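You operate a simulated robot arm through the tools that you are given. There is no shell and no other tool.

Carry out the task below with a simulated robot arm. There is one attempt and no reset: what you move stays moved.

Task
Change the film: card tube out to PACKED, the small turquoise roll in, latch it, roller arm ON.
Fine: swing the roller arm OFF and free the film latch before the tube comes out; leave the other roll. Set down upright: card tube.

It is judged by the outcome, as a careful person would: the job done as asked, and still so three seconds after it is handed in. It fails if anything else is knocked over, pushed out of place, dropped, spilled or broken.

Robot
A 7-joint arm with a two-finger parallel gripper, fixed in place. Base frame: the origin is at the foot of the arm, x ahead of it, y to its left, z up; the work surface is at about z = 0.7. Units: m, rad, N and s.
Its first joint turns from -2.897 to 2.897 rad. Payload 3.43 kg.
Tool frame: the origin (TCP) lies between the finger pads and is the grasp point; the fingertips stand 0.034 m ahead of it; z points along the fingers, y is the line along which they close. The gripper opens to 0.128 m. The fingers are 0.024 m wide and 0.012 m thick; the gripper's body (0.048 by 0.13 m) begins 0.096 m behind the TCP.
Orientation is that of the tool frame in the base frame, as a unit quaternion [w, x, y, z]. With the fingers straight down and closing along the base's y, the tool's x points along the base's -x, its y along +y and its z along -z.

Tools
- The arm moves only by the tool drive_tool. Its argument "targets" is a list that holds one entry, the list of rows, each a list of 7 numbers: the shift along the base's x, y, z in m, then the turn, a rotation vector about the base's x, y, z in rad, then the finger opening in m, from 0 to 0.128. In form: [[[tx, ty, tz, wx, wy, wz, grip], ...]]. A call has 1 to 20 rows; each row is the pose to reach, as a shift and turn from the pose commanded when the call began. Rows are played at 5 a second. More than 0.05 m and 0.15 rad between two rows, or a gripper value outside its range, and nothing of the call is played. A pose out of reach is approached as far as the arm can. The call stops where the force on the tool passes 40 N (or 10 N more than at its start, if that is more) or the arm is blocked; 0.2 s more then pass. The fingers move at their own pace (about 0.153 m/s each) and stop on an object; they squeeze with about 24 N. The grip force told is the motor's: it shows also when the fingers shut on nothing. Time passes only in rows, and 0.2 s behind the last, so rows that repeat a pose let the fingers close. It gives the time, the measured TCP pose, the force on the tool (base axes), the opening and the grip force at its end, in the units of the frame above (readings bear some noise), with the torque about the TCP (base axes, N m) and any sound that the robot's microphone picked up, and new pictures: "views" is both (left out), scene, wrist or none.
- Cameras (640 x 400 px; columns grow to the right, rows downward): "scene" is fixed at [0.2166, 0.6493, 1.48]; the picture's right is [-0.43, -0.90, 0.00], its down [-0.74, 0.35, -0.58] and it looks along [0.52, -0.25, -0.82] (base axes); focal length 359 px, centre (320, 200). "wrist" rides on the gripper at [0.076, -0.011, -0.16] in the tool frame; the picture's right is [0.15, 0.99, 0.00], its down [-0.88, 0.13, -0.46] and it looks along [-0.45, 0.07, 0.89] (tool axes); focal length 234 px, centre (320, 200).
- pixel_to_xyz(camera, pixels): for up to 12 pixels [column, row] of the newest picture of that camera ("zoom" is the newest enlarged one), the place [x, y, z] in the base frame of the surface seen there, good to about 0.002 m. The clock stands still meanwhile.
- close_up(camera, box): a new picture of the part [left, top, right, bottom] of that camera's present view, enlarged. The clock stands still meanwhile.
- finish_job(): hands the job in; it is judged then, once.

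Open the gripper and draw the arm clear of the work before you hand the job in, unless the task says otherwise.

The tools are called after "Request:" as a command line: name --argument value ..., lists and objects as JSON in quotes. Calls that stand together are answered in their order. drive_tool: Moves the arm, as the interface text tells. Its arguments: {"type":"object","properties":{"targets":{"type":"array","items":{"type":"array","items":{"type":"array","items":{"type":"number"}}}},"views":{"type":"string","enum":["both","scene","wrist","none"]}},"required":["targets"]} The other tools are called the same way: pixel_to_xyz (camera, pixels) gives the place of the surface under pixels of a picture; close_up (camera, box) takes an enlarged picture of a part of a camera's view; finish_job () hands the job in.

At the start:

```text
time_s: 0.0
position: [0.3976, 0.4214, 1.1126]
orientation: [-0.001, 0.0, 1.0, 0.0]
contact_force: [-0.4, -0.3, -0.6]
torque: [0.02, -0.01, 0.03]
opening: 0.1279
grip_force: 0.1
```

scene: 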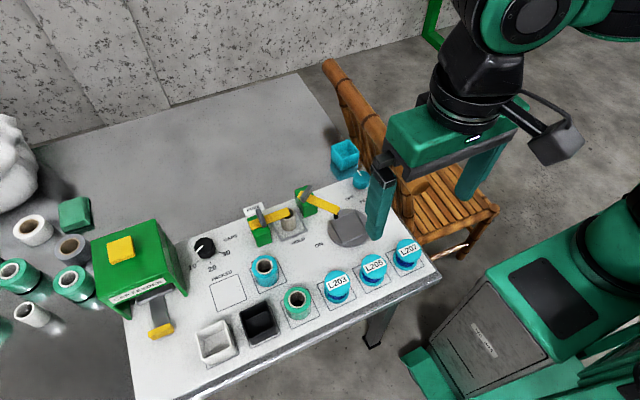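
wrist: 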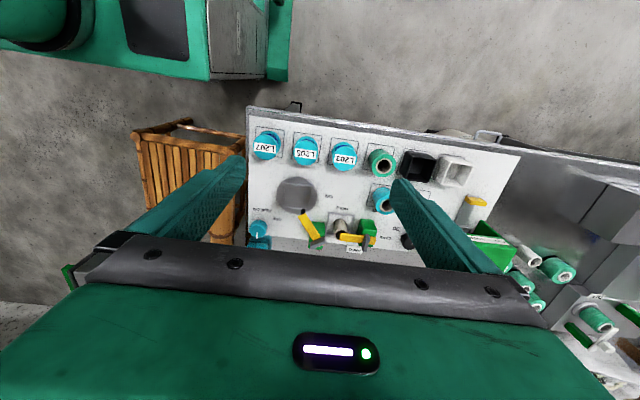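

The scene shows the work table with a holder, latch and roller arm around pixel (290,220). I'll take enlarged pictures of the area first.

Request:
close_up --camera "scene" --box '[180, 160, 400, 298]'

Request:
close_up --camera "scene" --box '[80, 220, 440, 400]'

Request:
close_up --camera "wrist" --box '[230, 100, 520, 280]'

```text
2.90 times, centred on (290, 229) of scene
```

zoom: 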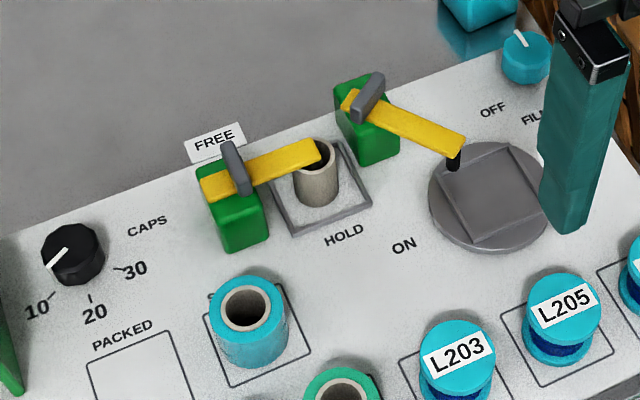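

```text
1.78 times, centred on (260, 310) of scene
```

zoom: 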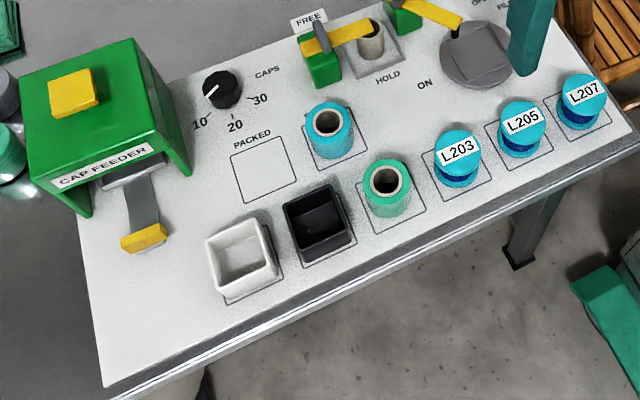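

```text
2.21 times, centred on (375, 190) of wrist
```

zoom: 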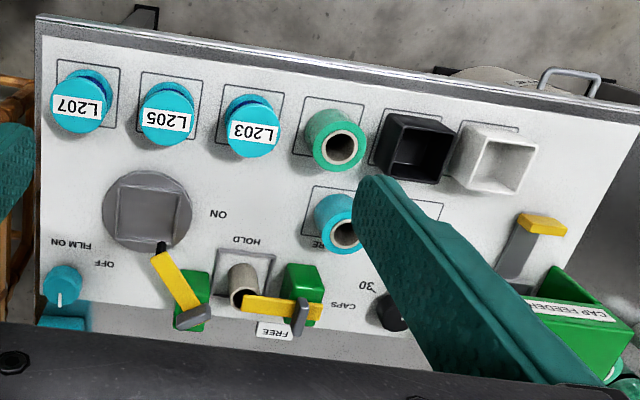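

I need 3D locations of the key items; the latch post is at scene (262,232), roller arm post at (306,203), the card tube at (290,220), turquoise roll at (265,268), PACKED square at (227,293).

Request:
pixel_to_xyz --camera "scene" --pixels '[[290, 215], [290, 228], [265, 262], [227, 293], [296, 298], [262, 240], [286, 212], [306, 192], [335, 212], [347, 232], [213, 283], [242, 304]]'

Request:
pixel_to_xyz --camera "scene" --pixels '[[262, 220], [257, 225], [250, 222], [308, 188], [320, 203], [281, 243], [318, 230], [345, 150], [360, 178], [205, 247], [140, 250], [336, 285]]'

```text
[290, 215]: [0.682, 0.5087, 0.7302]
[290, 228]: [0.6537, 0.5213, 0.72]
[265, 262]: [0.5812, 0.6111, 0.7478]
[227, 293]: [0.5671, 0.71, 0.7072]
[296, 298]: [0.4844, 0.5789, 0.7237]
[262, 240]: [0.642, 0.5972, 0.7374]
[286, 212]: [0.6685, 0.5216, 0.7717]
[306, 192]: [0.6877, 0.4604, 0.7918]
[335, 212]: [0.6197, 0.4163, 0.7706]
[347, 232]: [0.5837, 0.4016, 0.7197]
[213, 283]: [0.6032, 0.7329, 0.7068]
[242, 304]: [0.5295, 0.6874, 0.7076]
```

```text
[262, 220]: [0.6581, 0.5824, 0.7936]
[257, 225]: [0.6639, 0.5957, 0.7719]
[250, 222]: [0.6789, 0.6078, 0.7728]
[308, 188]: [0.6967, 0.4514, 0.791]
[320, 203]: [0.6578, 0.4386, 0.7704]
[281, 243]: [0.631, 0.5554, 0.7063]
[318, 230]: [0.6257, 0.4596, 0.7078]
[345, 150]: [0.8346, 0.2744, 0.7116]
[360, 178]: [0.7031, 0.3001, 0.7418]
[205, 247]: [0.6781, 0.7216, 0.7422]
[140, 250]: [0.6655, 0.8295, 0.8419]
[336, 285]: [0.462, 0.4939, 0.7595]
```

The table is at z≈0.707, and labels near the finger are hidden. I'll move the tool a bit toward −y and lower to see labels from both cameras.

Request:
drive_tool --targets '[[[0, -0.04, 0, 0, 0, 0, 0.128], [0.0, -0.08, -0.02, 0, 0, 0, 0.128], [0.02, -0.12, -0.04, 0, 0, 0, 0.128], [0.04, -0.14, -0.06, 0, 0, 0, 0.128], [0.06, -0.16, -0.08, 0, 0, 0, 0.128], [0.06, -0.16, -0.08, 0, 0, 0, 0.128]]]'

```text
time_s: 1.4
position: [0.4438, 0.2613, 1.0366]
orientation: [0.005, 0.0, 1.0, 0.001]
contact_force: [-0.1, 0.2, -0.1]
torque: [0.03, 0.01, 0.0]
opening: 0.1279
grip_force: 0.0
```

scene: 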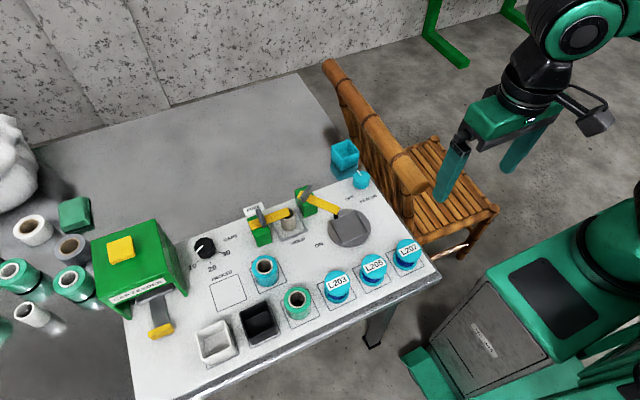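
wrist: 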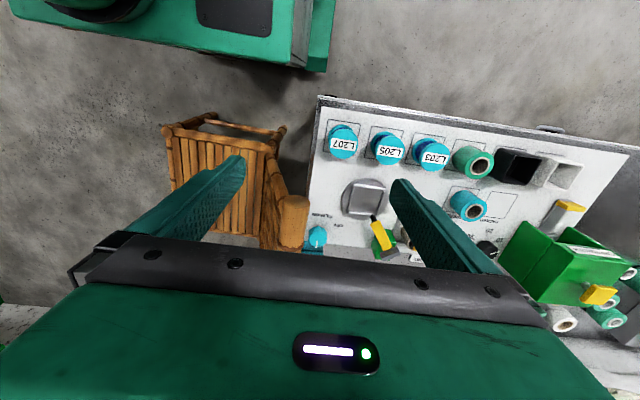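

The fingers are out of the way of the mechanism in the scene view; I'll enlarge the area around (320,215).

Request:
close_up --camera "scene" --box '[230, 160, 390, 260]'

Request:
close_up --camera "scene" --box '[190, 220, 350, 320]'

```text
4.00 times, centred on (310, 210) of scene
```

zoom: 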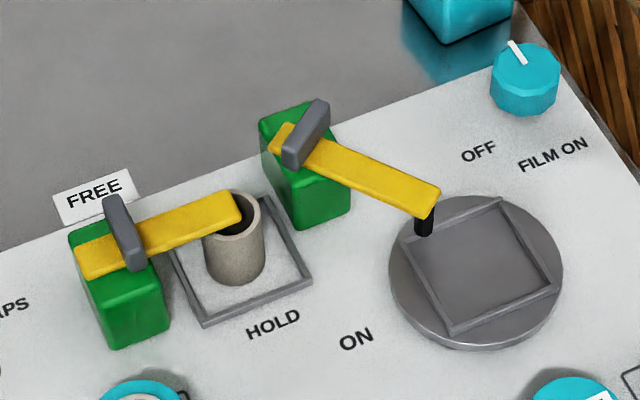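

```text
4.00 times, centred on (270, 270) of scene
```

zoom: 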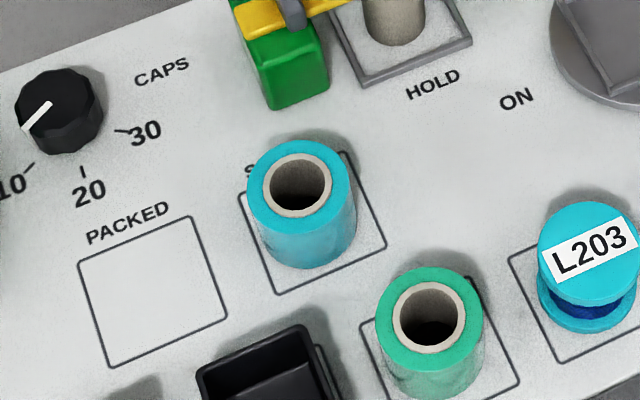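

Now I'll locate the labels (ON, OFF, FILM ON, HOLD, FREE) and mechanism points in base coordinates to work out the swing directions.

Request:
pixel_to_xyz --camera "scene" --pixels '[[318.7, 244.5], [349.5, 197.7], [368, 198.7], [298, 241], [253.5, 207.5], [361, 172], [337, 209], [336, 217], [308.5, 190], [298, 195], [310, 186], [304, 200]]'

Request:
pixel_to_xyz --camera "scene" --pixels '[[258, 211], [263, 225], [261, 219], [252, 226], [288, 211], [270, 216], [289, 207], [290, 217], [255, 219], [265, 246], [310, 215], [301, 190]]'

Request:
close_up --camera "wrist" --box '[300, 90, 540, 240]'

```text
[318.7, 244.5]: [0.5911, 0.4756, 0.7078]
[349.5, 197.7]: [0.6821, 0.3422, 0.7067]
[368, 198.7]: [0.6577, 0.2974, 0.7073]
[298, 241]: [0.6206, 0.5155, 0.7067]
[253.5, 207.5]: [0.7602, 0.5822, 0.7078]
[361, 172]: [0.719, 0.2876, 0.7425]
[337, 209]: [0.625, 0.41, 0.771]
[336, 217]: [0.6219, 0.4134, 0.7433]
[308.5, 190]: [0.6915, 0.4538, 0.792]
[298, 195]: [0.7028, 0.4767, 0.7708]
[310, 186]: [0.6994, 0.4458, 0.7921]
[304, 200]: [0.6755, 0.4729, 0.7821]
```

```text
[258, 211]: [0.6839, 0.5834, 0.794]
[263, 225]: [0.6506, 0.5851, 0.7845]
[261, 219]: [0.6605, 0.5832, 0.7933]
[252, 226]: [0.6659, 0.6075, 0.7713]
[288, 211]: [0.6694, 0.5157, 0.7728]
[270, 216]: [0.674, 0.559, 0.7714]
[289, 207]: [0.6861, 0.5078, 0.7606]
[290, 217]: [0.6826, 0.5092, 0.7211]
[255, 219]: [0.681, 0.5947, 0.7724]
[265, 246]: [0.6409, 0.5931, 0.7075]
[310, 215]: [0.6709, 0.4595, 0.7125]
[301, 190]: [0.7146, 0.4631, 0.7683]
```

```text
2.67 times, centred on (420, 165) of wrist
```

zoom: 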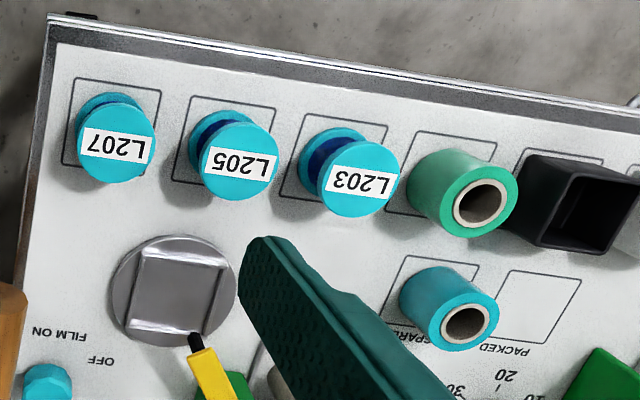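

Latch bar points −y over the tube (HOLD); FREE label is toward +x. I'll get panel orientation from the PACKED square corners, the panel edges and the rolls' rims.

Request:
pixel_to_xyz --camera "scene" --pixels '[[209.5, 285.75], [237.5, 274], [246.75, 298.25], [217.5, 311.5], [437, 275], [150, 392], [252, 265], [278, 265], [265, 257], [265, 277], [265, 285], [264, 266]]'

Request:
pixel_to_xyz --camera "scene" --pixels '[[289, 209.5], [281, 218], [289, 225], [295, 211], [272, 223], [281, 241], [307, 231], [296, 210], [290, 231], [284, 227], [296, 225], [327, 240]]'

Request:
pixel_to_xyz --camera "scene" --pixels '[[330, 226], [368, 226], [349, 210], [349, 246], [335, 219], [355, 210], [369, 231], [343, 243], [336, 216], [337, 221], [336, 213], [350, 228]]'

```text
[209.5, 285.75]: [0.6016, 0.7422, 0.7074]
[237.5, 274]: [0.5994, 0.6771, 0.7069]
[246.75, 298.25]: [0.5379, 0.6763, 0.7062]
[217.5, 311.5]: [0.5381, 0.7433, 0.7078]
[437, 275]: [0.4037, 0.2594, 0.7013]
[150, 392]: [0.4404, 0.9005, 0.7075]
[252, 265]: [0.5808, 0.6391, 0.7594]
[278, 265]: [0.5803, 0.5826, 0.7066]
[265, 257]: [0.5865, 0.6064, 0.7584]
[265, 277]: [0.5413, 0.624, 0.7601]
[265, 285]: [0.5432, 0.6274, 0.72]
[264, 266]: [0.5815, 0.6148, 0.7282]
```

```text
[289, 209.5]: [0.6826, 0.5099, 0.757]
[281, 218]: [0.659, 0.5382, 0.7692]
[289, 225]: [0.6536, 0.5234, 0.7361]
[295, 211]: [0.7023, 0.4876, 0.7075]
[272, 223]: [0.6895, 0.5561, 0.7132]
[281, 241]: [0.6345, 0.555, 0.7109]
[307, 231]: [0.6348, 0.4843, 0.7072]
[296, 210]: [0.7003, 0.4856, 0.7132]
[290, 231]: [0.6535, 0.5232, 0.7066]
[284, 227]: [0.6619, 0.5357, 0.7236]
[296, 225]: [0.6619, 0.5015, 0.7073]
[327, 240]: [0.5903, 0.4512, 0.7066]
```

```text
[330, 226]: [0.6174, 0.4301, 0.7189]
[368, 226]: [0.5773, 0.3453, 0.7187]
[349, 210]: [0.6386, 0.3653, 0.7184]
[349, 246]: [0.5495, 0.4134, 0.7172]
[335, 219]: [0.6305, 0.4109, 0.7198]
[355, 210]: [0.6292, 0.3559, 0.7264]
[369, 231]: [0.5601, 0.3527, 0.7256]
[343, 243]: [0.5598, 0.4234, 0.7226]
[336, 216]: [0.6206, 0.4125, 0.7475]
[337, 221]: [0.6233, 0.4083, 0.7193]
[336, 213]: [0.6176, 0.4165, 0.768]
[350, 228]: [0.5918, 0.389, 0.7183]
```

The panel is aligned with the base axes (text right = −y, up = +x). I'll raise nothing and bring the tool over the mechanism at safe height (~0.97) to view it with the wrist camera.

Request:
drive_tool --targets '[[[0.03, 0.03, 0, 0, 0, 0, 0.128], [0.06, 0.06, 0, 0, 0, 0, 0.128], [0.09, 0.09, -0.01, 0, 0, 0, 0.128], [0.12, 0.12, -0.02, 0, 0, 0, 0.128], [0.14, 0.15, -0.03, 0, 0, 0, 0.128], [0.16, 0.18, -0.04, 0, 0, 0, 0.128], [0.16, 0.21, -0.05, 0, 0, 0, 0.128], [0.16, 0.22, -0.06, 0, 0, 0, 0.128], [0.16, 0.22, -0.06, 0, 0, 0, 0.128]]]'

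```text
time_s: 3.4
position: [0.6014, 0.4804, 0.9784]
orientation: [0.006, 0.0, 1.0, 0.0]
contact_force: [-0.3, -0.3, -0.2]
torque: [0.0, 0.0, -0.02]
opening: 0.1279
grip_force: 0.1
```

scene: 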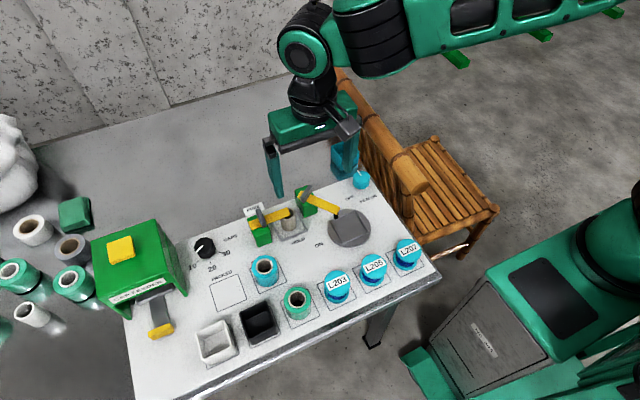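
wrist: 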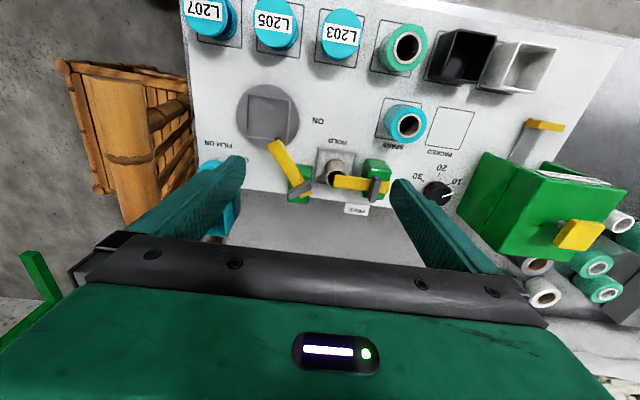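

The mechanism is visible between the fingers at wrist (340,170). I'll zoom there.

Request:
close_up --camera "wrist" --box '[230, 130, 406, 240]'

Request:
close_up --camera "scene" --box '[236, 175, 348, 245]'

```text
3.64 times, centred on (318, 185) of wrist
```

zoom: 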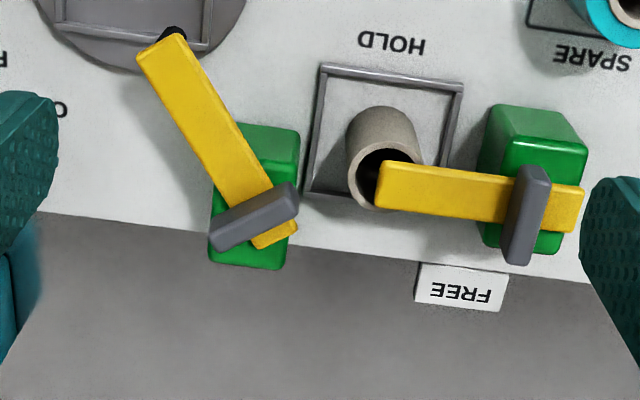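

```text
5.71 times, centred on (292, 210) of scene
```

zoom: 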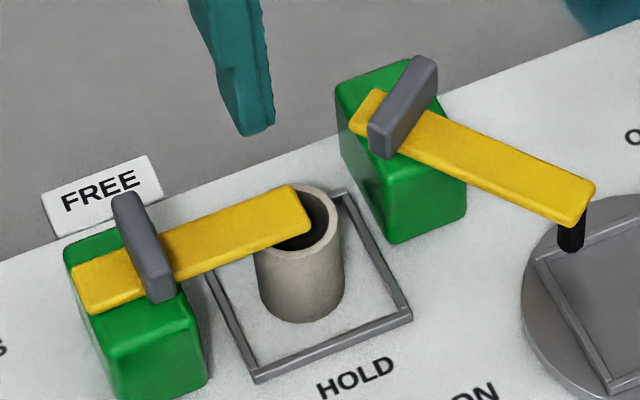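

I'll query fin ends and post top corners from the wrist and scene pictures.

Request:
pixel_to_xyz --camera "wrist" --pixels '[[376.5, 177.5], [374.5, 189], [372.8, 200], [308.5, 183.5], [300, 189.5], [291, 196], [389, 187], [336, 180.5], [347, 187], [306, 193], [271, 144.5], [284, 165]]'

Request:
pixel_to_xyz --camera "wrist" --pixels '[[379, 170], [388, 172], [381, 198], [366, 195], [294, 202], [306, 203], [310, 166], [303, 170], [291, 183], [312, 190], [335, 172], [331, 180]]'

Request:
pixel_to_xyz --camera "zoom" --pixels '[[125, 200], [140, 240], [155, 295], [420, 65], [400, 105], [380, 150], [85, 280], [295, 210], [360, 120], [590, 190], [405, 170], [180, 260]]'

```text
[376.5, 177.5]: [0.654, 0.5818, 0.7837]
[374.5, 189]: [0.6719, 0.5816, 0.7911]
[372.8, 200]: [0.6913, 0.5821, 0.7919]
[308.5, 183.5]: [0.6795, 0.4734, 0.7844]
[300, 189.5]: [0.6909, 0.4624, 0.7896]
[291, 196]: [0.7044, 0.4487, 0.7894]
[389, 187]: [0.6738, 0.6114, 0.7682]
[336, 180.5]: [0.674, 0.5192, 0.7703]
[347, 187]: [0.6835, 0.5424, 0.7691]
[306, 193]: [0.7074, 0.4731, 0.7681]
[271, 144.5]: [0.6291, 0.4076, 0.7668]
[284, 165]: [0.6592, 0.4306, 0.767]
```

```text
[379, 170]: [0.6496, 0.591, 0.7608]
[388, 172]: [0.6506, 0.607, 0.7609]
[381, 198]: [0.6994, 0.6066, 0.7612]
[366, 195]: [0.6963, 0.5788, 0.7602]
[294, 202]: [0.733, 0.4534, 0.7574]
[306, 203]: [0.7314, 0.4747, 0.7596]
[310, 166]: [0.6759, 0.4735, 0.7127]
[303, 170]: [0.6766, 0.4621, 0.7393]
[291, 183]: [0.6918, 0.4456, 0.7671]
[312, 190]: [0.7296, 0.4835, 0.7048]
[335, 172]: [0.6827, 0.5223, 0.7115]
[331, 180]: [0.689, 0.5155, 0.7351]
```

```text
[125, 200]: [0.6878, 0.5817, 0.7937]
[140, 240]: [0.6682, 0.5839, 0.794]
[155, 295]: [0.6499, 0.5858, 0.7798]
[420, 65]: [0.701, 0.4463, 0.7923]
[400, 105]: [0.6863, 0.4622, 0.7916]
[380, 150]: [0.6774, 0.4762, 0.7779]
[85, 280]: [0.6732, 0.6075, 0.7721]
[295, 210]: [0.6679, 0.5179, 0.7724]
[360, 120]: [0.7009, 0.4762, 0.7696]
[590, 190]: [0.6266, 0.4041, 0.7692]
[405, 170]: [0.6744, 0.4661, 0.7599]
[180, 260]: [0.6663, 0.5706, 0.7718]
```

Both levers stand on green posts with grey fins; the roller arm bar runs from about (0.707,0.473) to the tip (0.627,0.406), and OFF lies counter-clockwise (toward +x/−y of the tip). I'll close the gripper and go to a spot on the ON side of the bar, still above it.

Request:
drive_tool --targets '[[[0.005, -0.008, -0.02, 0, 0, 0, 0.06], [0.01, -0.016, -0.05, 0, 0, 0, 0.0], [0.015, -0.024, -0.08, 0, 0, 0, 0.0], [0.019, -0.028, -0.1, 0, 0, 0, 0.0], [0.019, -0.028, -0.1, 0, 0, 0, 0.0], [0.019, -0.028, -0.1, 0, 0, 0, 0.0]]]'

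```text
time_s: 4.8
position: [0.6219, 0.453, 0.8769]
orientation: [0.005, 0.0, 1.0, 0.0]
contact_force: [-1.0, -0.2, 0.1]
torque: [0.03, 0.03, 0.02]
opening: 0.0001
grip_force: 24.0
```

scene: 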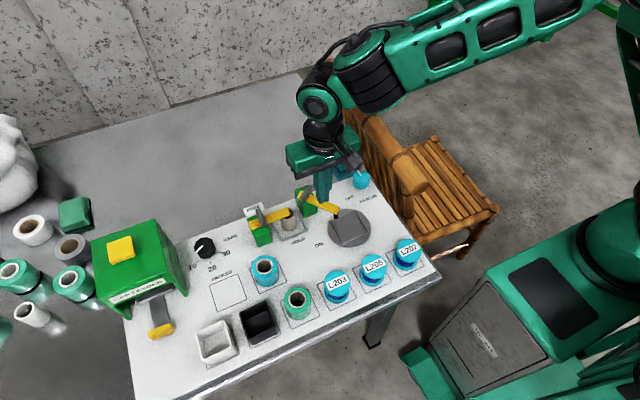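
wrist: 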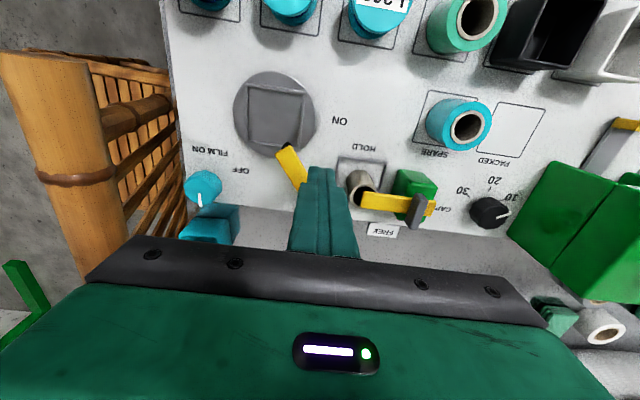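

The closed fingertips are above the gap on the ON side of the bar. I'll lower so the fingertips are at z≈0.75, level with the bar and below its top.

Request:
drive_tool --targets '[[[0, 0, -0.03, 0, 0, 0, 0], [0, 0, -0.06, 0, 0, 0, 0], [0, 0, -0.08, 0, 0, 0, 0], [0, 0, -0.093, 0, 0, 0, 0], [0, 0, -0.093, 0, 0, 0, 0]]]'

Request:
close_up --camera "wrist" --box '[220, 80, 460, 230]'

Request:
close_up --camera "scene" --box '[236, 165, 396, 265]'

```text
time_s: 6.0
position: [0.6202, 0.4518, 0.7855]
orientation: [0.005, 0.0, 1.0, 0.0]
contact_force: [0.8, -0.3, 0.7]
torque: [0.02, 0.0, 0.01]
opening: 0.0
grip_force: 24.1
```

scene: 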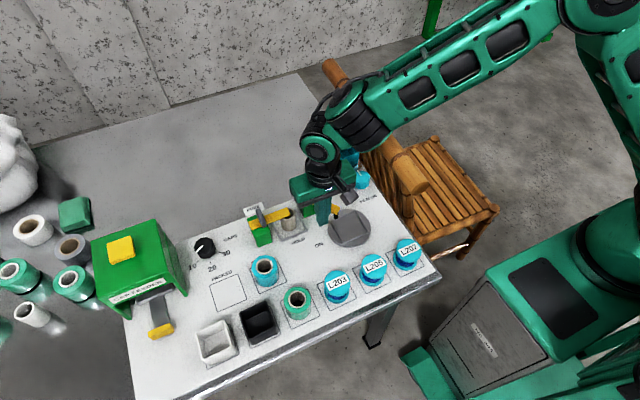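
wrist: 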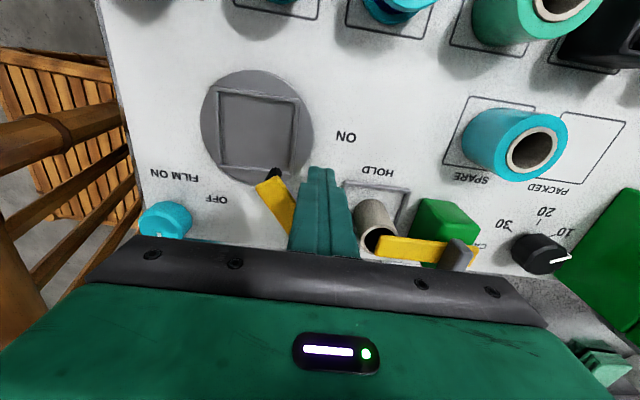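

```text
2.67 times, centred on (340, 155) of wrist
```

zoom: 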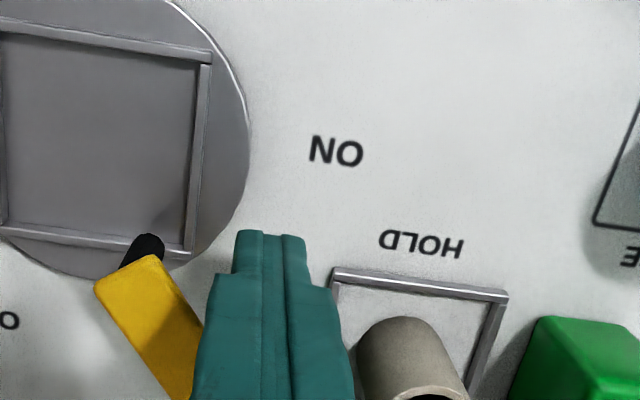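

```text
4.00 times, centred on (316, 215) of scene
```

zoom: 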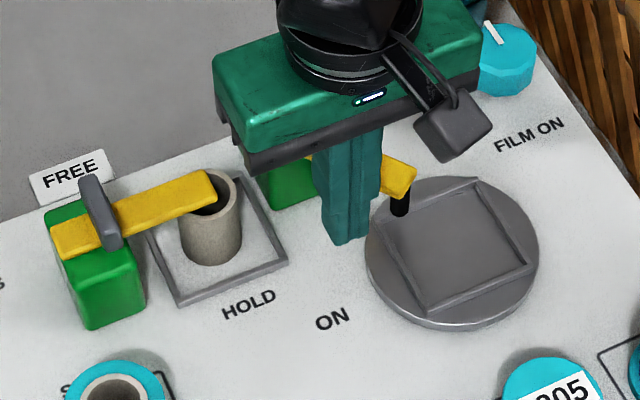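

The fingertips (wrist ~ (320,180)) sit beside the yellow bar. I'll push gently along the swing arc toward OFF, first about 15–20 degrees, watching force.

Request:
drive_tool --targets '[[[0.004, -0.004, 0, 0, 0, 0, 0], [0.009, -0.0075, 0, 0, 0, 0, 0], [0.012, -0.014, 0, 0, 0, 0, 0], [0.015, -0.02, 0, 0, 0, 0, 0], [0.0175, -0.025, 0, 0, 0, 0, 0], [0.0175, -0.025, 0, 0, 0, 0, 0]]]'

Request:
close_up --camera "wrist" --box '[220, 80, 460, 230]'

```text
time_s: 7.4
position: [0.6398, 0.4288, 0.7845]
orientation: [0.006, 0.0, 1.0, 0.0]
contact_force: [0.1, 0.4, 0.2]
torque: [0.03, -0.02, -0.01]
opening: 0.0001
grip_force: 24.0
```

scene: 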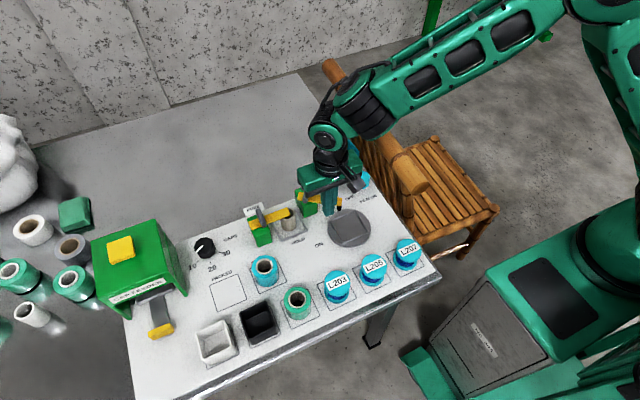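
wrist: 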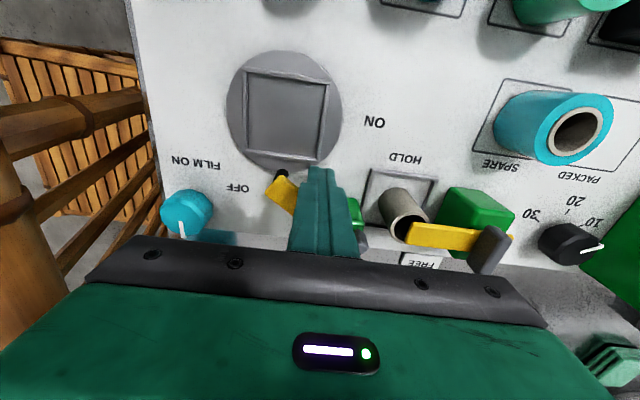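

```text
2.67 times, centred on (340, 155) of wrist
```

zoom: 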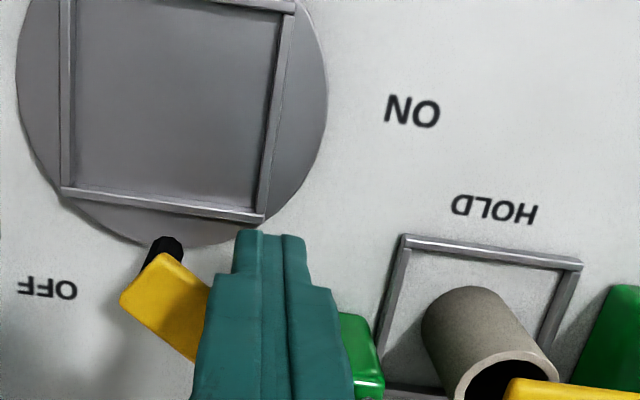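

The bar moved with almost no resistance; its tip is now at the edge of the turntable heading to OFF. I'll continue along the arc.

Request:
drive_tool --targets '[[[0.006, -0.008, 0, 0, 0, 0, 0], [0.012, -0.016, 0, 0, 0, 0, 0], [0.018, -0.0205, 0, 0, 0, 0, 0], [0.025, -0.0245, 0, 0, 0, 0, 0], [0.032, -0.028, 0, 0, 0, 0, 0], [0.032, -0.028, 0, 0, 0, 0, 0]]]'

Request:
close_up --camera "wrist" --box '[200, 80, 440, 230]'

Request:
close_up --camera "scene" --box '[236, 165, 396, 265]'

```text
time_s: 8.8
position: [0.6704, 0.3999, 0.7841]
orientation: [0.005, 0.0, 1.0, -0.001]
contact_force: [-0.3, 0.5, 0.7]
torque: [0.01, -0.02, 0.0]
opening: 0.0
grip_force: 23.0
```

scene: 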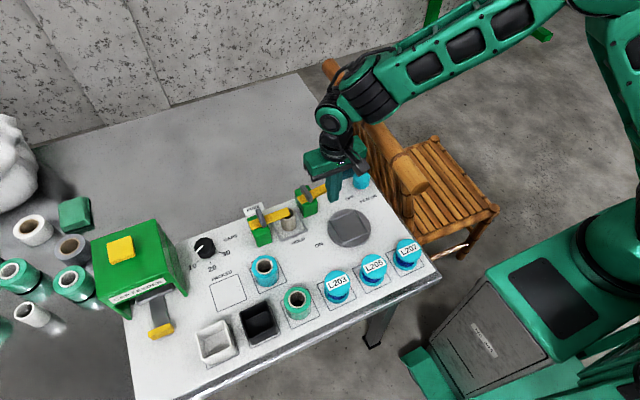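
wrist: 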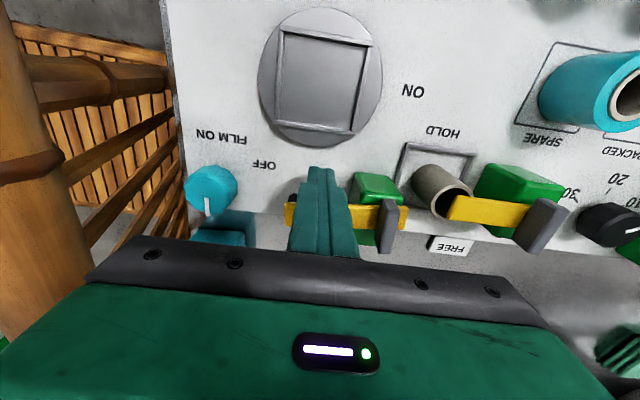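

```text
2.67 times, centred on (320, 155) of wrist
```

zoom: 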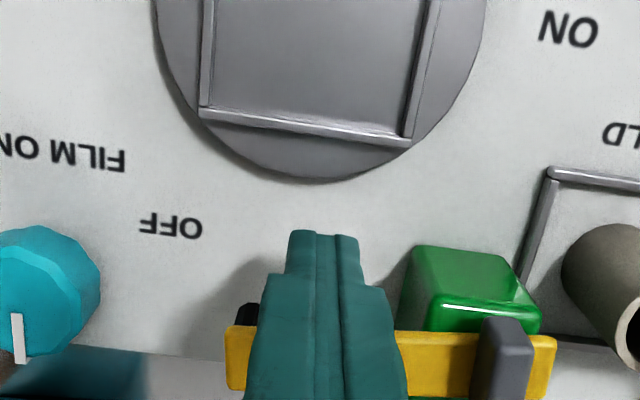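

```text
4.00 times, centred on (316, 215) of scene
```

zoom: 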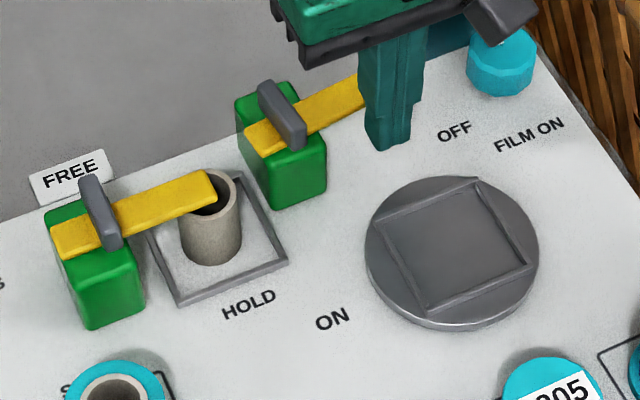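

The roller arm now points −y, parallel to the panel edge with OFF in front of it, still no resistance. I'll nudge slightly further to find its stop.

Request:
drive_tool --targets '[[[0.004, -0.001, 0, 0, 0, 0, 0], [0.008, -0.002, 0, 0, 0, 0, 0], [0.012, -0.003, 0, 0, 0, 0, 0], [0.012, -0.003, 0, 0, 0, 0, 0]]]'

Request:
close_up --camera "wrist" --box '[200, 80, 440, 230]'

Request:
close_up --camera "scene" --box '[236, 165, 396, 265]'

```text
time_s: 9.8
position: [0.6782, 0.3983, 0.7845]
orientation: [0.004, -0.004, 1.0, 0.0]
contact_force: [-33.3, 4.5, 2.3]
torque: [0.15, 0.72, 0.18]
opening: 0.0001
grip_force: 23.7
```

scene: 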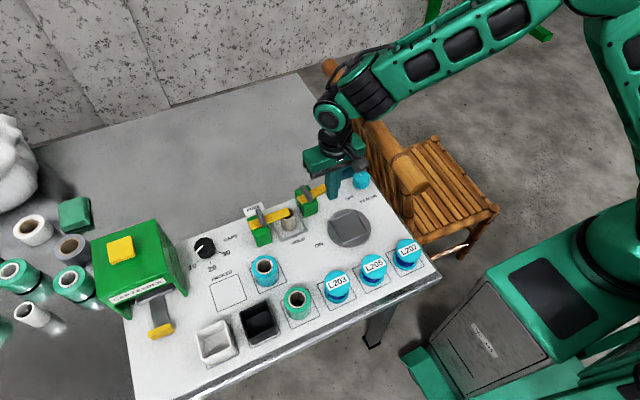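
wrist: 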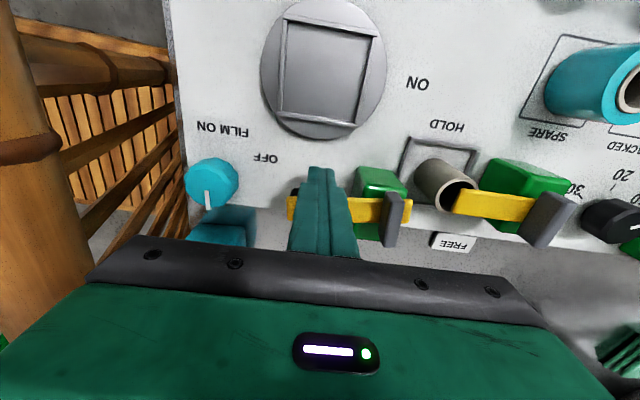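

```text
2.67 times, centred on (320, 155) of wrist
```

zoom: 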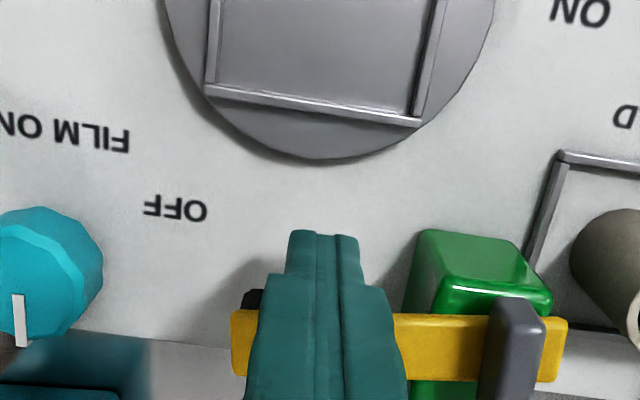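

```text
4.00 times, centred on (316, 215) of scene
```

zoom: 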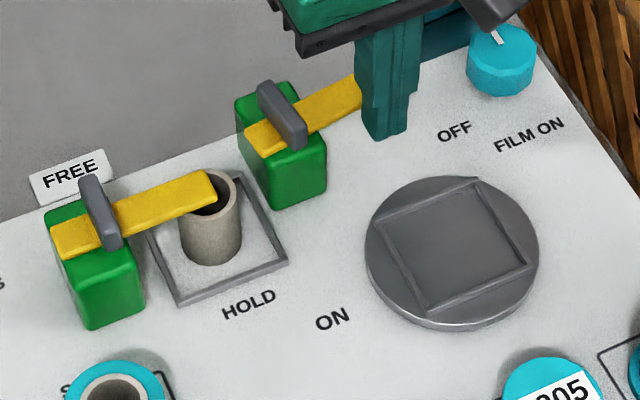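

Force rose to 33 N against a hard stop, so the roller arm is at its OFF stop. I'll back off, lift, and look from above.

Request:
drive_tool --targets '[[[-0.01, 0, 0, 0, 0, 0, 0], [-0.025, 0, 0, 0, 0, 0, 0], [-0.03, 0.01, 0.04, 0, 0, 0, 0.02], [-0.03, 0.04, 0.08, 0, 0, 0, 0.06], [-0.03, 0.07, 0.11, 0, 0, 0, 0.08], [-0.03, 0.1, 0.13, 0, 0, 0, 0.08], [-0.03, 0.13, 0.14, 0, 0, 0, 0.08], [-0.03, 0.13, 0.14, 0, 0, 0, 0.08]]]'

Request:
close_up --camera "wrist" --box '[200, 80, 440, 230]'

Request:
close_up --camera "scene" --box '[236, 165, 396, 265]'

```text
time_s: 11.6
position: [0.6523, 0.5261, 0.9248]
orientation: [0.004, 0.0, 1.0, 0.001]
contact_force: [-0.8, -0.3, -0.7]
torque: [-0.02, 0.0, 0.0]
opening: 0.08
grip_force: 0.0
```

scene: 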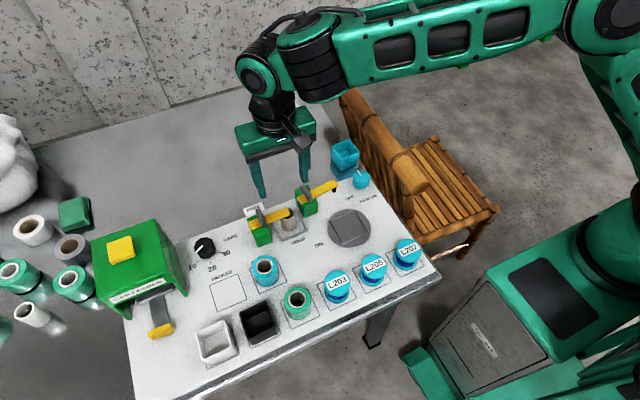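
wrist: 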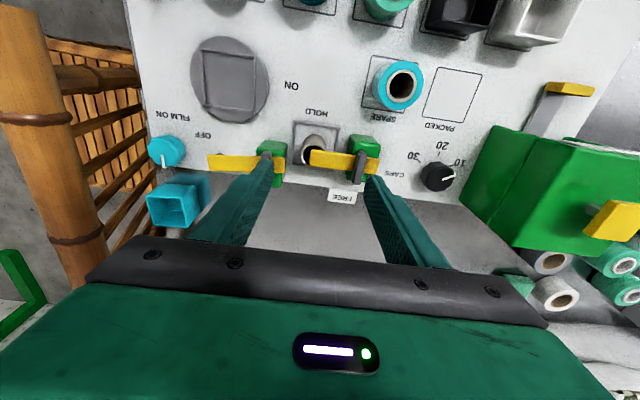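

```text
2.67 times, centred on (320, 155) of wrist
```

zoom: 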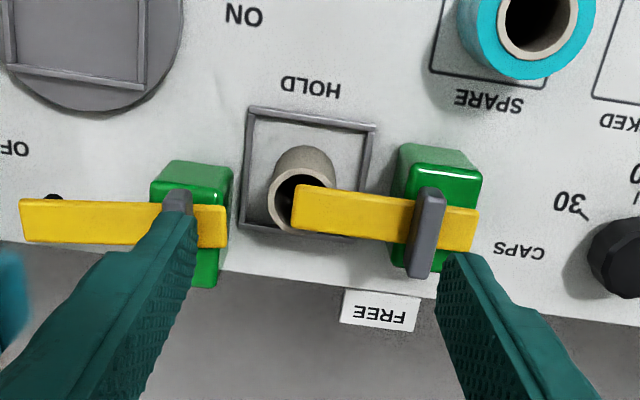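

```text
4.00 times, centred on (316, 215) of scene
```

zoom: 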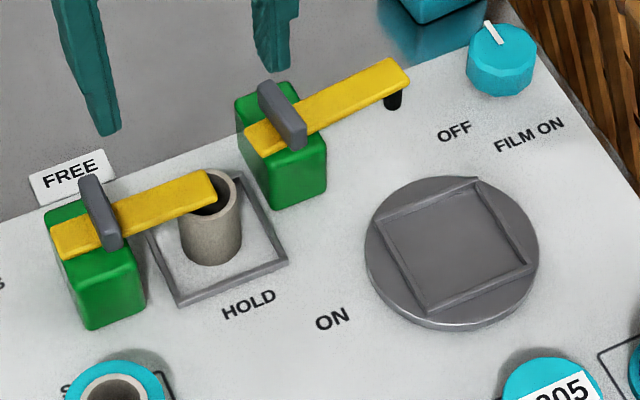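

The roller arm is parked at OFF, pointing −y. I'll measure both fins and bar ends in the scene view to find the pivots.

Request:
pixel_to_xyz --camera "zoom" --pixels '[[268, 93], [282, 115], [297, 140], [255, 145], [400, 75], [88, 185], [100, 212], [113, 240], [60, 243], [208, 185], [395, 100], [215, 177]]'

Request:
pixel_to_xyz --camera "wrist" --pixels '[[361.5, 154], [359, 166], [356.5, 181], [377, 163], [313, 157], [355, 137], [376, 140], [371, 181], [353, 180], [212, 163], [281, 170], [313, 147]]'

```text
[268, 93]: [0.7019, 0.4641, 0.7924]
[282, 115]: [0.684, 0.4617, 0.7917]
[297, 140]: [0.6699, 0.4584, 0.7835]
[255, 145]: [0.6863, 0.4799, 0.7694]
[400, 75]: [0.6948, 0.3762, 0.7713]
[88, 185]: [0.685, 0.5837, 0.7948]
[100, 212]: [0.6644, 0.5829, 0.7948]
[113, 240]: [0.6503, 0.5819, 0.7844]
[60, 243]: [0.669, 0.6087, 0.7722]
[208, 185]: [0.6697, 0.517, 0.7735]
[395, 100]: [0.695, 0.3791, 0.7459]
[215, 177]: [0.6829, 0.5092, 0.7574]
```

```text
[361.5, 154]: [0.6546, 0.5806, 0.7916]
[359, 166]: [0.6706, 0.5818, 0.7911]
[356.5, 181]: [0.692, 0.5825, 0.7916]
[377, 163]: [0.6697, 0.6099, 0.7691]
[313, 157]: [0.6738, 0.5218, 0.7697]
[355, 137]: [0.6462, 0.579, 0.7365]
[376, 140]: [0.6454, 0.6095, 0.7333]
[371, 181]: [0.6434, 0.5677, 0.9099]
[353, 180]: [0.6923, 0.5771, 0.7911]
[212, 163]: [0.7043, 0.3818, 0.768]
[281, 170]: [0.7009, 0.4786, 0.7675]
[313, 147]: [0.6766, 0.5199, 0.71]
```

The fin centre barely moved during the swing, so each fin sits on its pivot; the latch fin is at about (0.671,0.5825), z 0.772–0.794. I'll go above it with a modest opening, fingers on both sides in y.

Request:
drive_tool --targets '[[[0.006, 0.02, -0.01, 0, 0, 0, 0.05], [0.012, 0.04, -0.03, 0, 0, 0, 0.04], [0.0187, 0.0564, -0.05, 0, 0, 0, 0.04], [0.0187, 0.0564, -0.07, 0, 0, 0, 0.04], [0.0187, 0.0564, -0.07, 0, 0, 0, 0.04]]]'

Request:
close_up --camera "wrist" --box '[200, 80, 440, 230]'

Request:
close_up --camera "scene" --box '[196, 155, 356, 255]'

```text
time_s: 12.8
position: [0.6725, 0.5858, 0.8549]
orientation: [0.005, 0.0, 1.0, 0.0]
contact_force: [-0.3, 0.0, 0.6]
torque: [0.02, -0.03, 0.03]
opening: 0.0399
grip_force: 0.1
```

scene: 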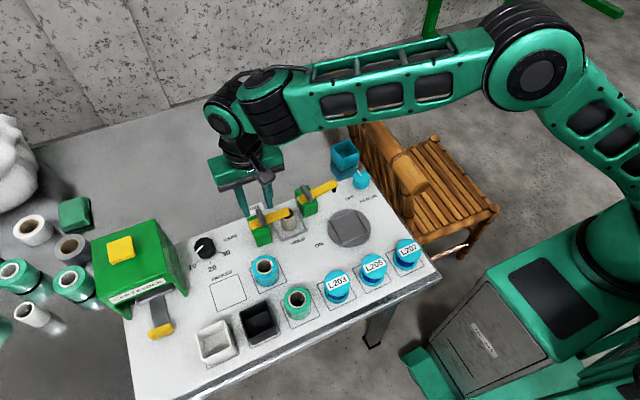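
wrist: 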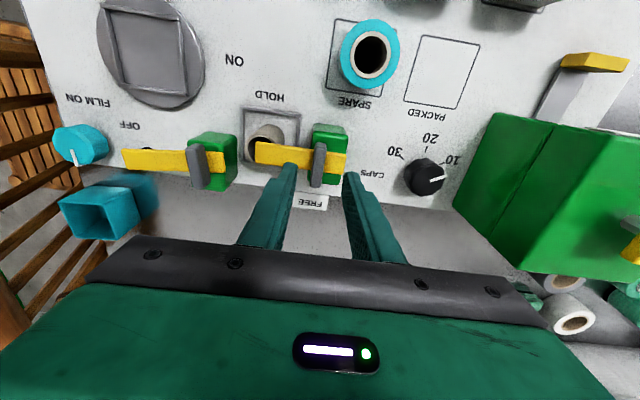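

```text
2.67 times, centred on (320, 155) of wrist
```

zoom: 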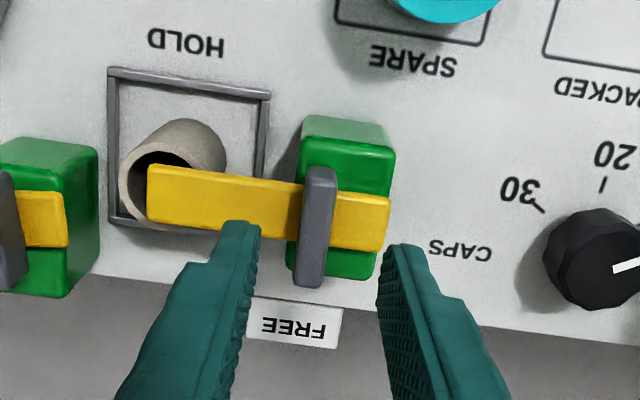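

```text
4.00 times, centred on (276, 205) of scene
```

zoom: 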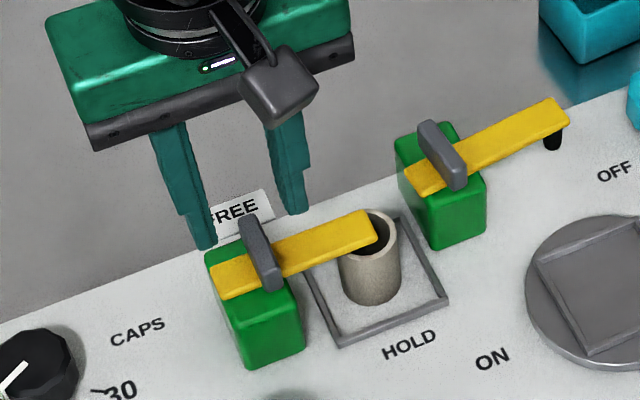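

The fin is centred on the tool axis (wrist zoom ~ (318,226)). I'll lower to TCP z≈0.811 so the tips straddle the fin just above the bar, then close.

Request:
drive_tool --targets '[[[0, 0, -0.02, 0, 0, 0, 0.04], [0, 0, -0.035, 0, 0, 0, 0.04], [0, 0, -0.043, 0, 0, 0, 0.04], [0, 0, -0.043, 0, 0, 0, 0.03], [0, 0, -0.043, 0, 0, 0, 0.015], [0, 0, -0.043, 0, 0, 0, 0.0], [0, 0, -0.043, 0, 0, 0, 0.0]]]'

Request:
close_up --camera "wrist" --box '[200, 80, 440, 230]'

Request:
close_up --camera "scene" --box '[196, 155, 356, 255]'

```text
time_s: 14.4
position: [0.6723, 0.5825, 0.8109]
orientation: [0.005, 0.0, 1.0, -0.001]
contact_force: [-4.7, -24.8, 3.7]
torque: [-0.52, 0.93, 0.04]
opening: 0.0117
grip_force: 44.4
```

scene: 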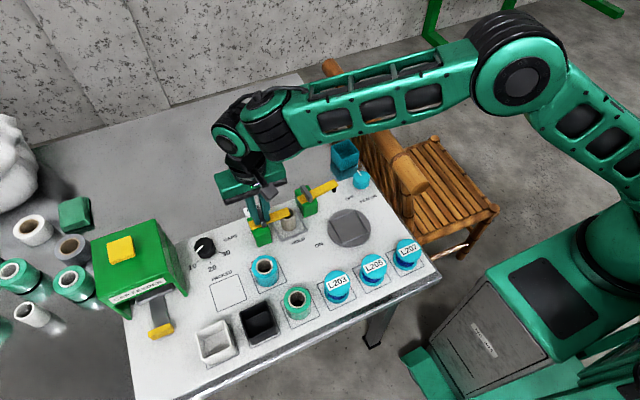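
wrist: 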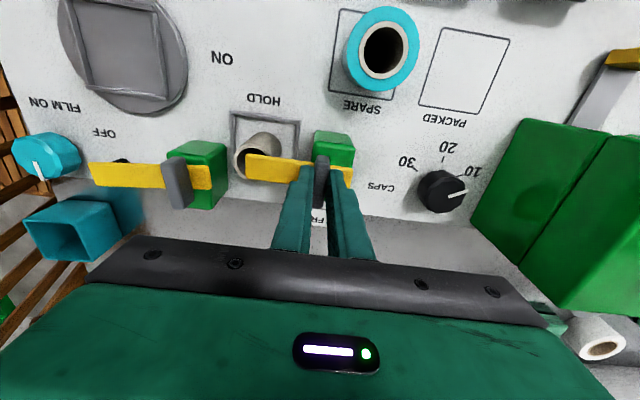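

```text
2.67 times, centred on (320, 155) of wrist
```

zoom: 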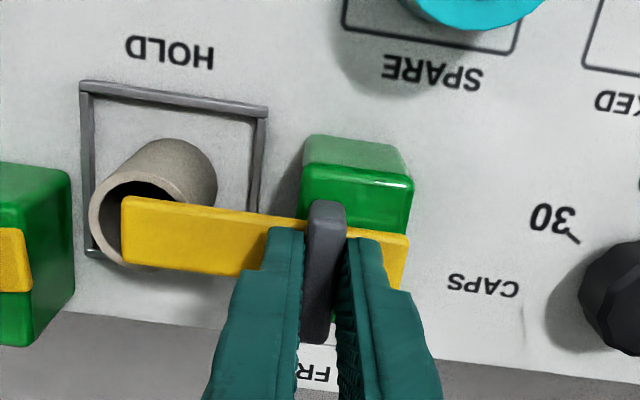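

```text
4.00 times, centred on (276, 205) of scene
```

zoom: 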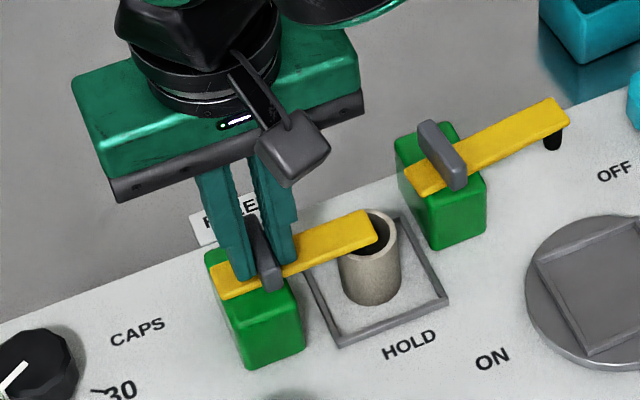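

The fin is gripped (opening 0.0117) with a −25 N side load from a ~3 mm y offset. I'll shift −3 mm in y to relieve it, then start a small counter-clockwise turn.

Request:
drive_tool --targets '[[[0, -0.002, 0, 0, 0, 0, 0], [0, -0.0033, 0, 0, 0, 0, 0], [0, -0.0033, 0, 0, 0, 0.07, 0], [0, -0.0033, 0, 0, 0, 0.14, 0], [0, -0.0033, 0, 0, 0, 0.2, 0], [0, -0.0033, 0, 0, 0, 0.2, 0]]]'

Request:
close_up --camera "scene" --box '[196, 155, 356, 255]'

```text
time_s: 15.8
position: [0.6715, 0.5826, 0.8104]
orientation: [0.005, -0.101, 0.995, 0.002]
contact_force: [6.4, 11.0, -14.6]
torque: [0.49, -1.41, 0.01]
opening: 0.012
grip_force: 45.2
```

scene: 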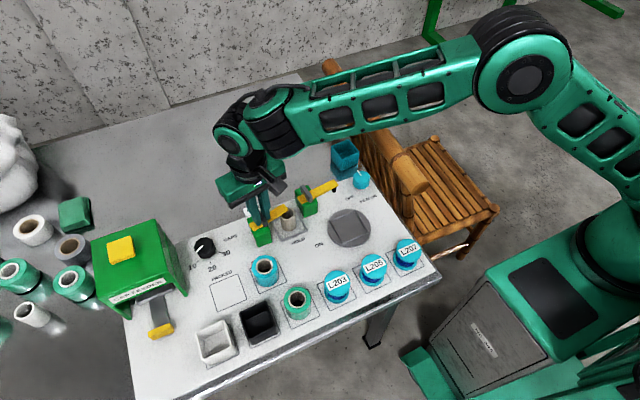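
wrist: 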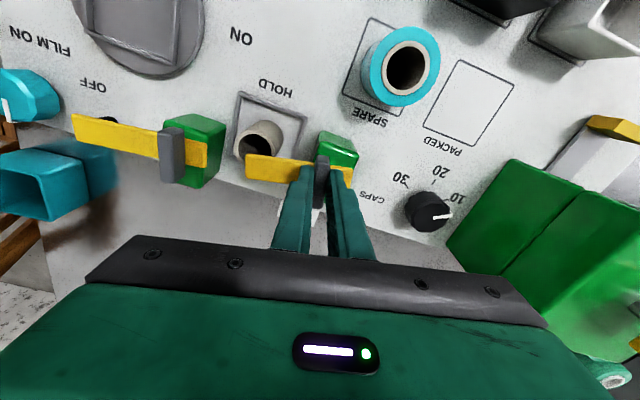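

```text
4.00 times, centred on (276, 205) of scene
```

zoom: 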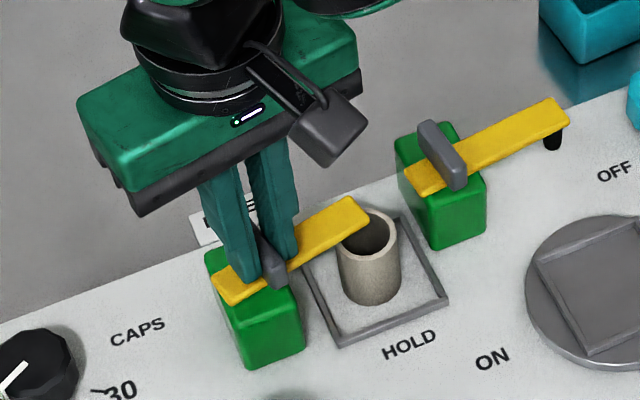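

The latch turned ~11° with the grip, with small loads. I'll trim y by +1 mm and z by −1 mm and keep turning counter-clockwise.

Request:
drive_tool --targets '[[[0, 0.0012, -0.001, 0, 0, 0.08, 0], [0, 0.0012, -0.001, 0, 0, 0.16, 0], [0, 0.0012, -0.001, 0, 0, 0.24, 0], [0, 0.0012, -0.001, 0, 0, 0.32, 0], [0, 0.0012, -0.001, 0, 0, 0.4, 0], [0, 0.0012, -0.001, 0, 0, 0.4, 0]]]' --views "none"

```text
time_s: 17.2
position: [0.6743, 0.5821, 0.8103]
orientation: [0.004, -0.296, 0.955, 0.0]
contact_force: [2.8, -12.8, -0.7]
torque: [-0.56, 0.26, -0.06]
opening: 0.0117
grip_force: 44.7
```

Now at ~34° with −13 N in y; I trim −1.5 mm in y and continue turning.

Request:
drive_tool --targets '[[[0, -0.0015, 0, 0, 0, 0.08, 0], [0, -0.0015, 0, 0, 0, 0.16, 0], [0, -0.0015, 0, 0, 0, 0.24, 0], [0, -0.0015, 0, 0, 0, 0.32, 0], [0, -0.0015, 0, 0, 0, 0.4, 0], [0, -0.0015, 0, 0, 0, 0.4, 0]]]'

Request:
close_up --camera "scene" --box '[196, 155, 356, 255]'

```text
time_s: 18.6
position: [0.6735, 0.5808, 0.8101]
orientation: [0.006, -0.478, 0.878, 0.003]
contact_force: [19.1, -7.3, -0.4]
torque: [-0.86, -0.17, -0.07]
opening: 0.0117
grip_force: 45.0
```

scene: 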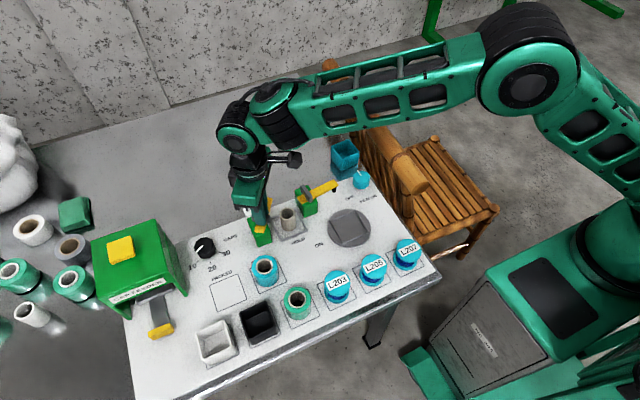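
wrist: 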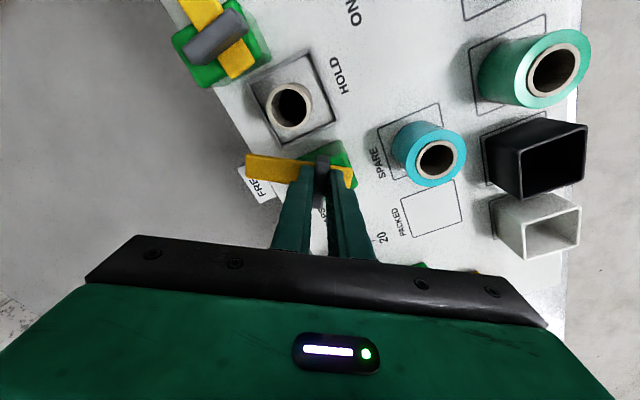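

```text
4.00 times, centred on (276, 205) of scene
```

zoom: 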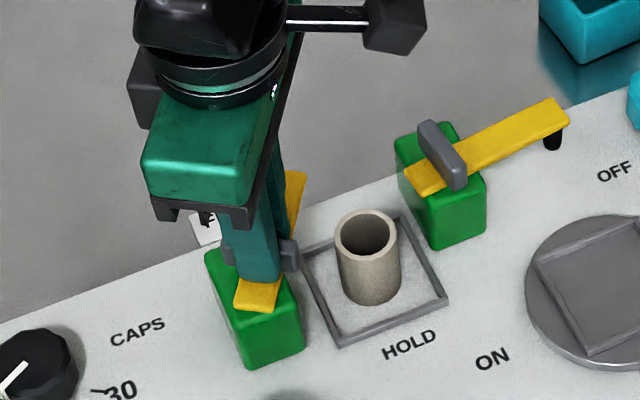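

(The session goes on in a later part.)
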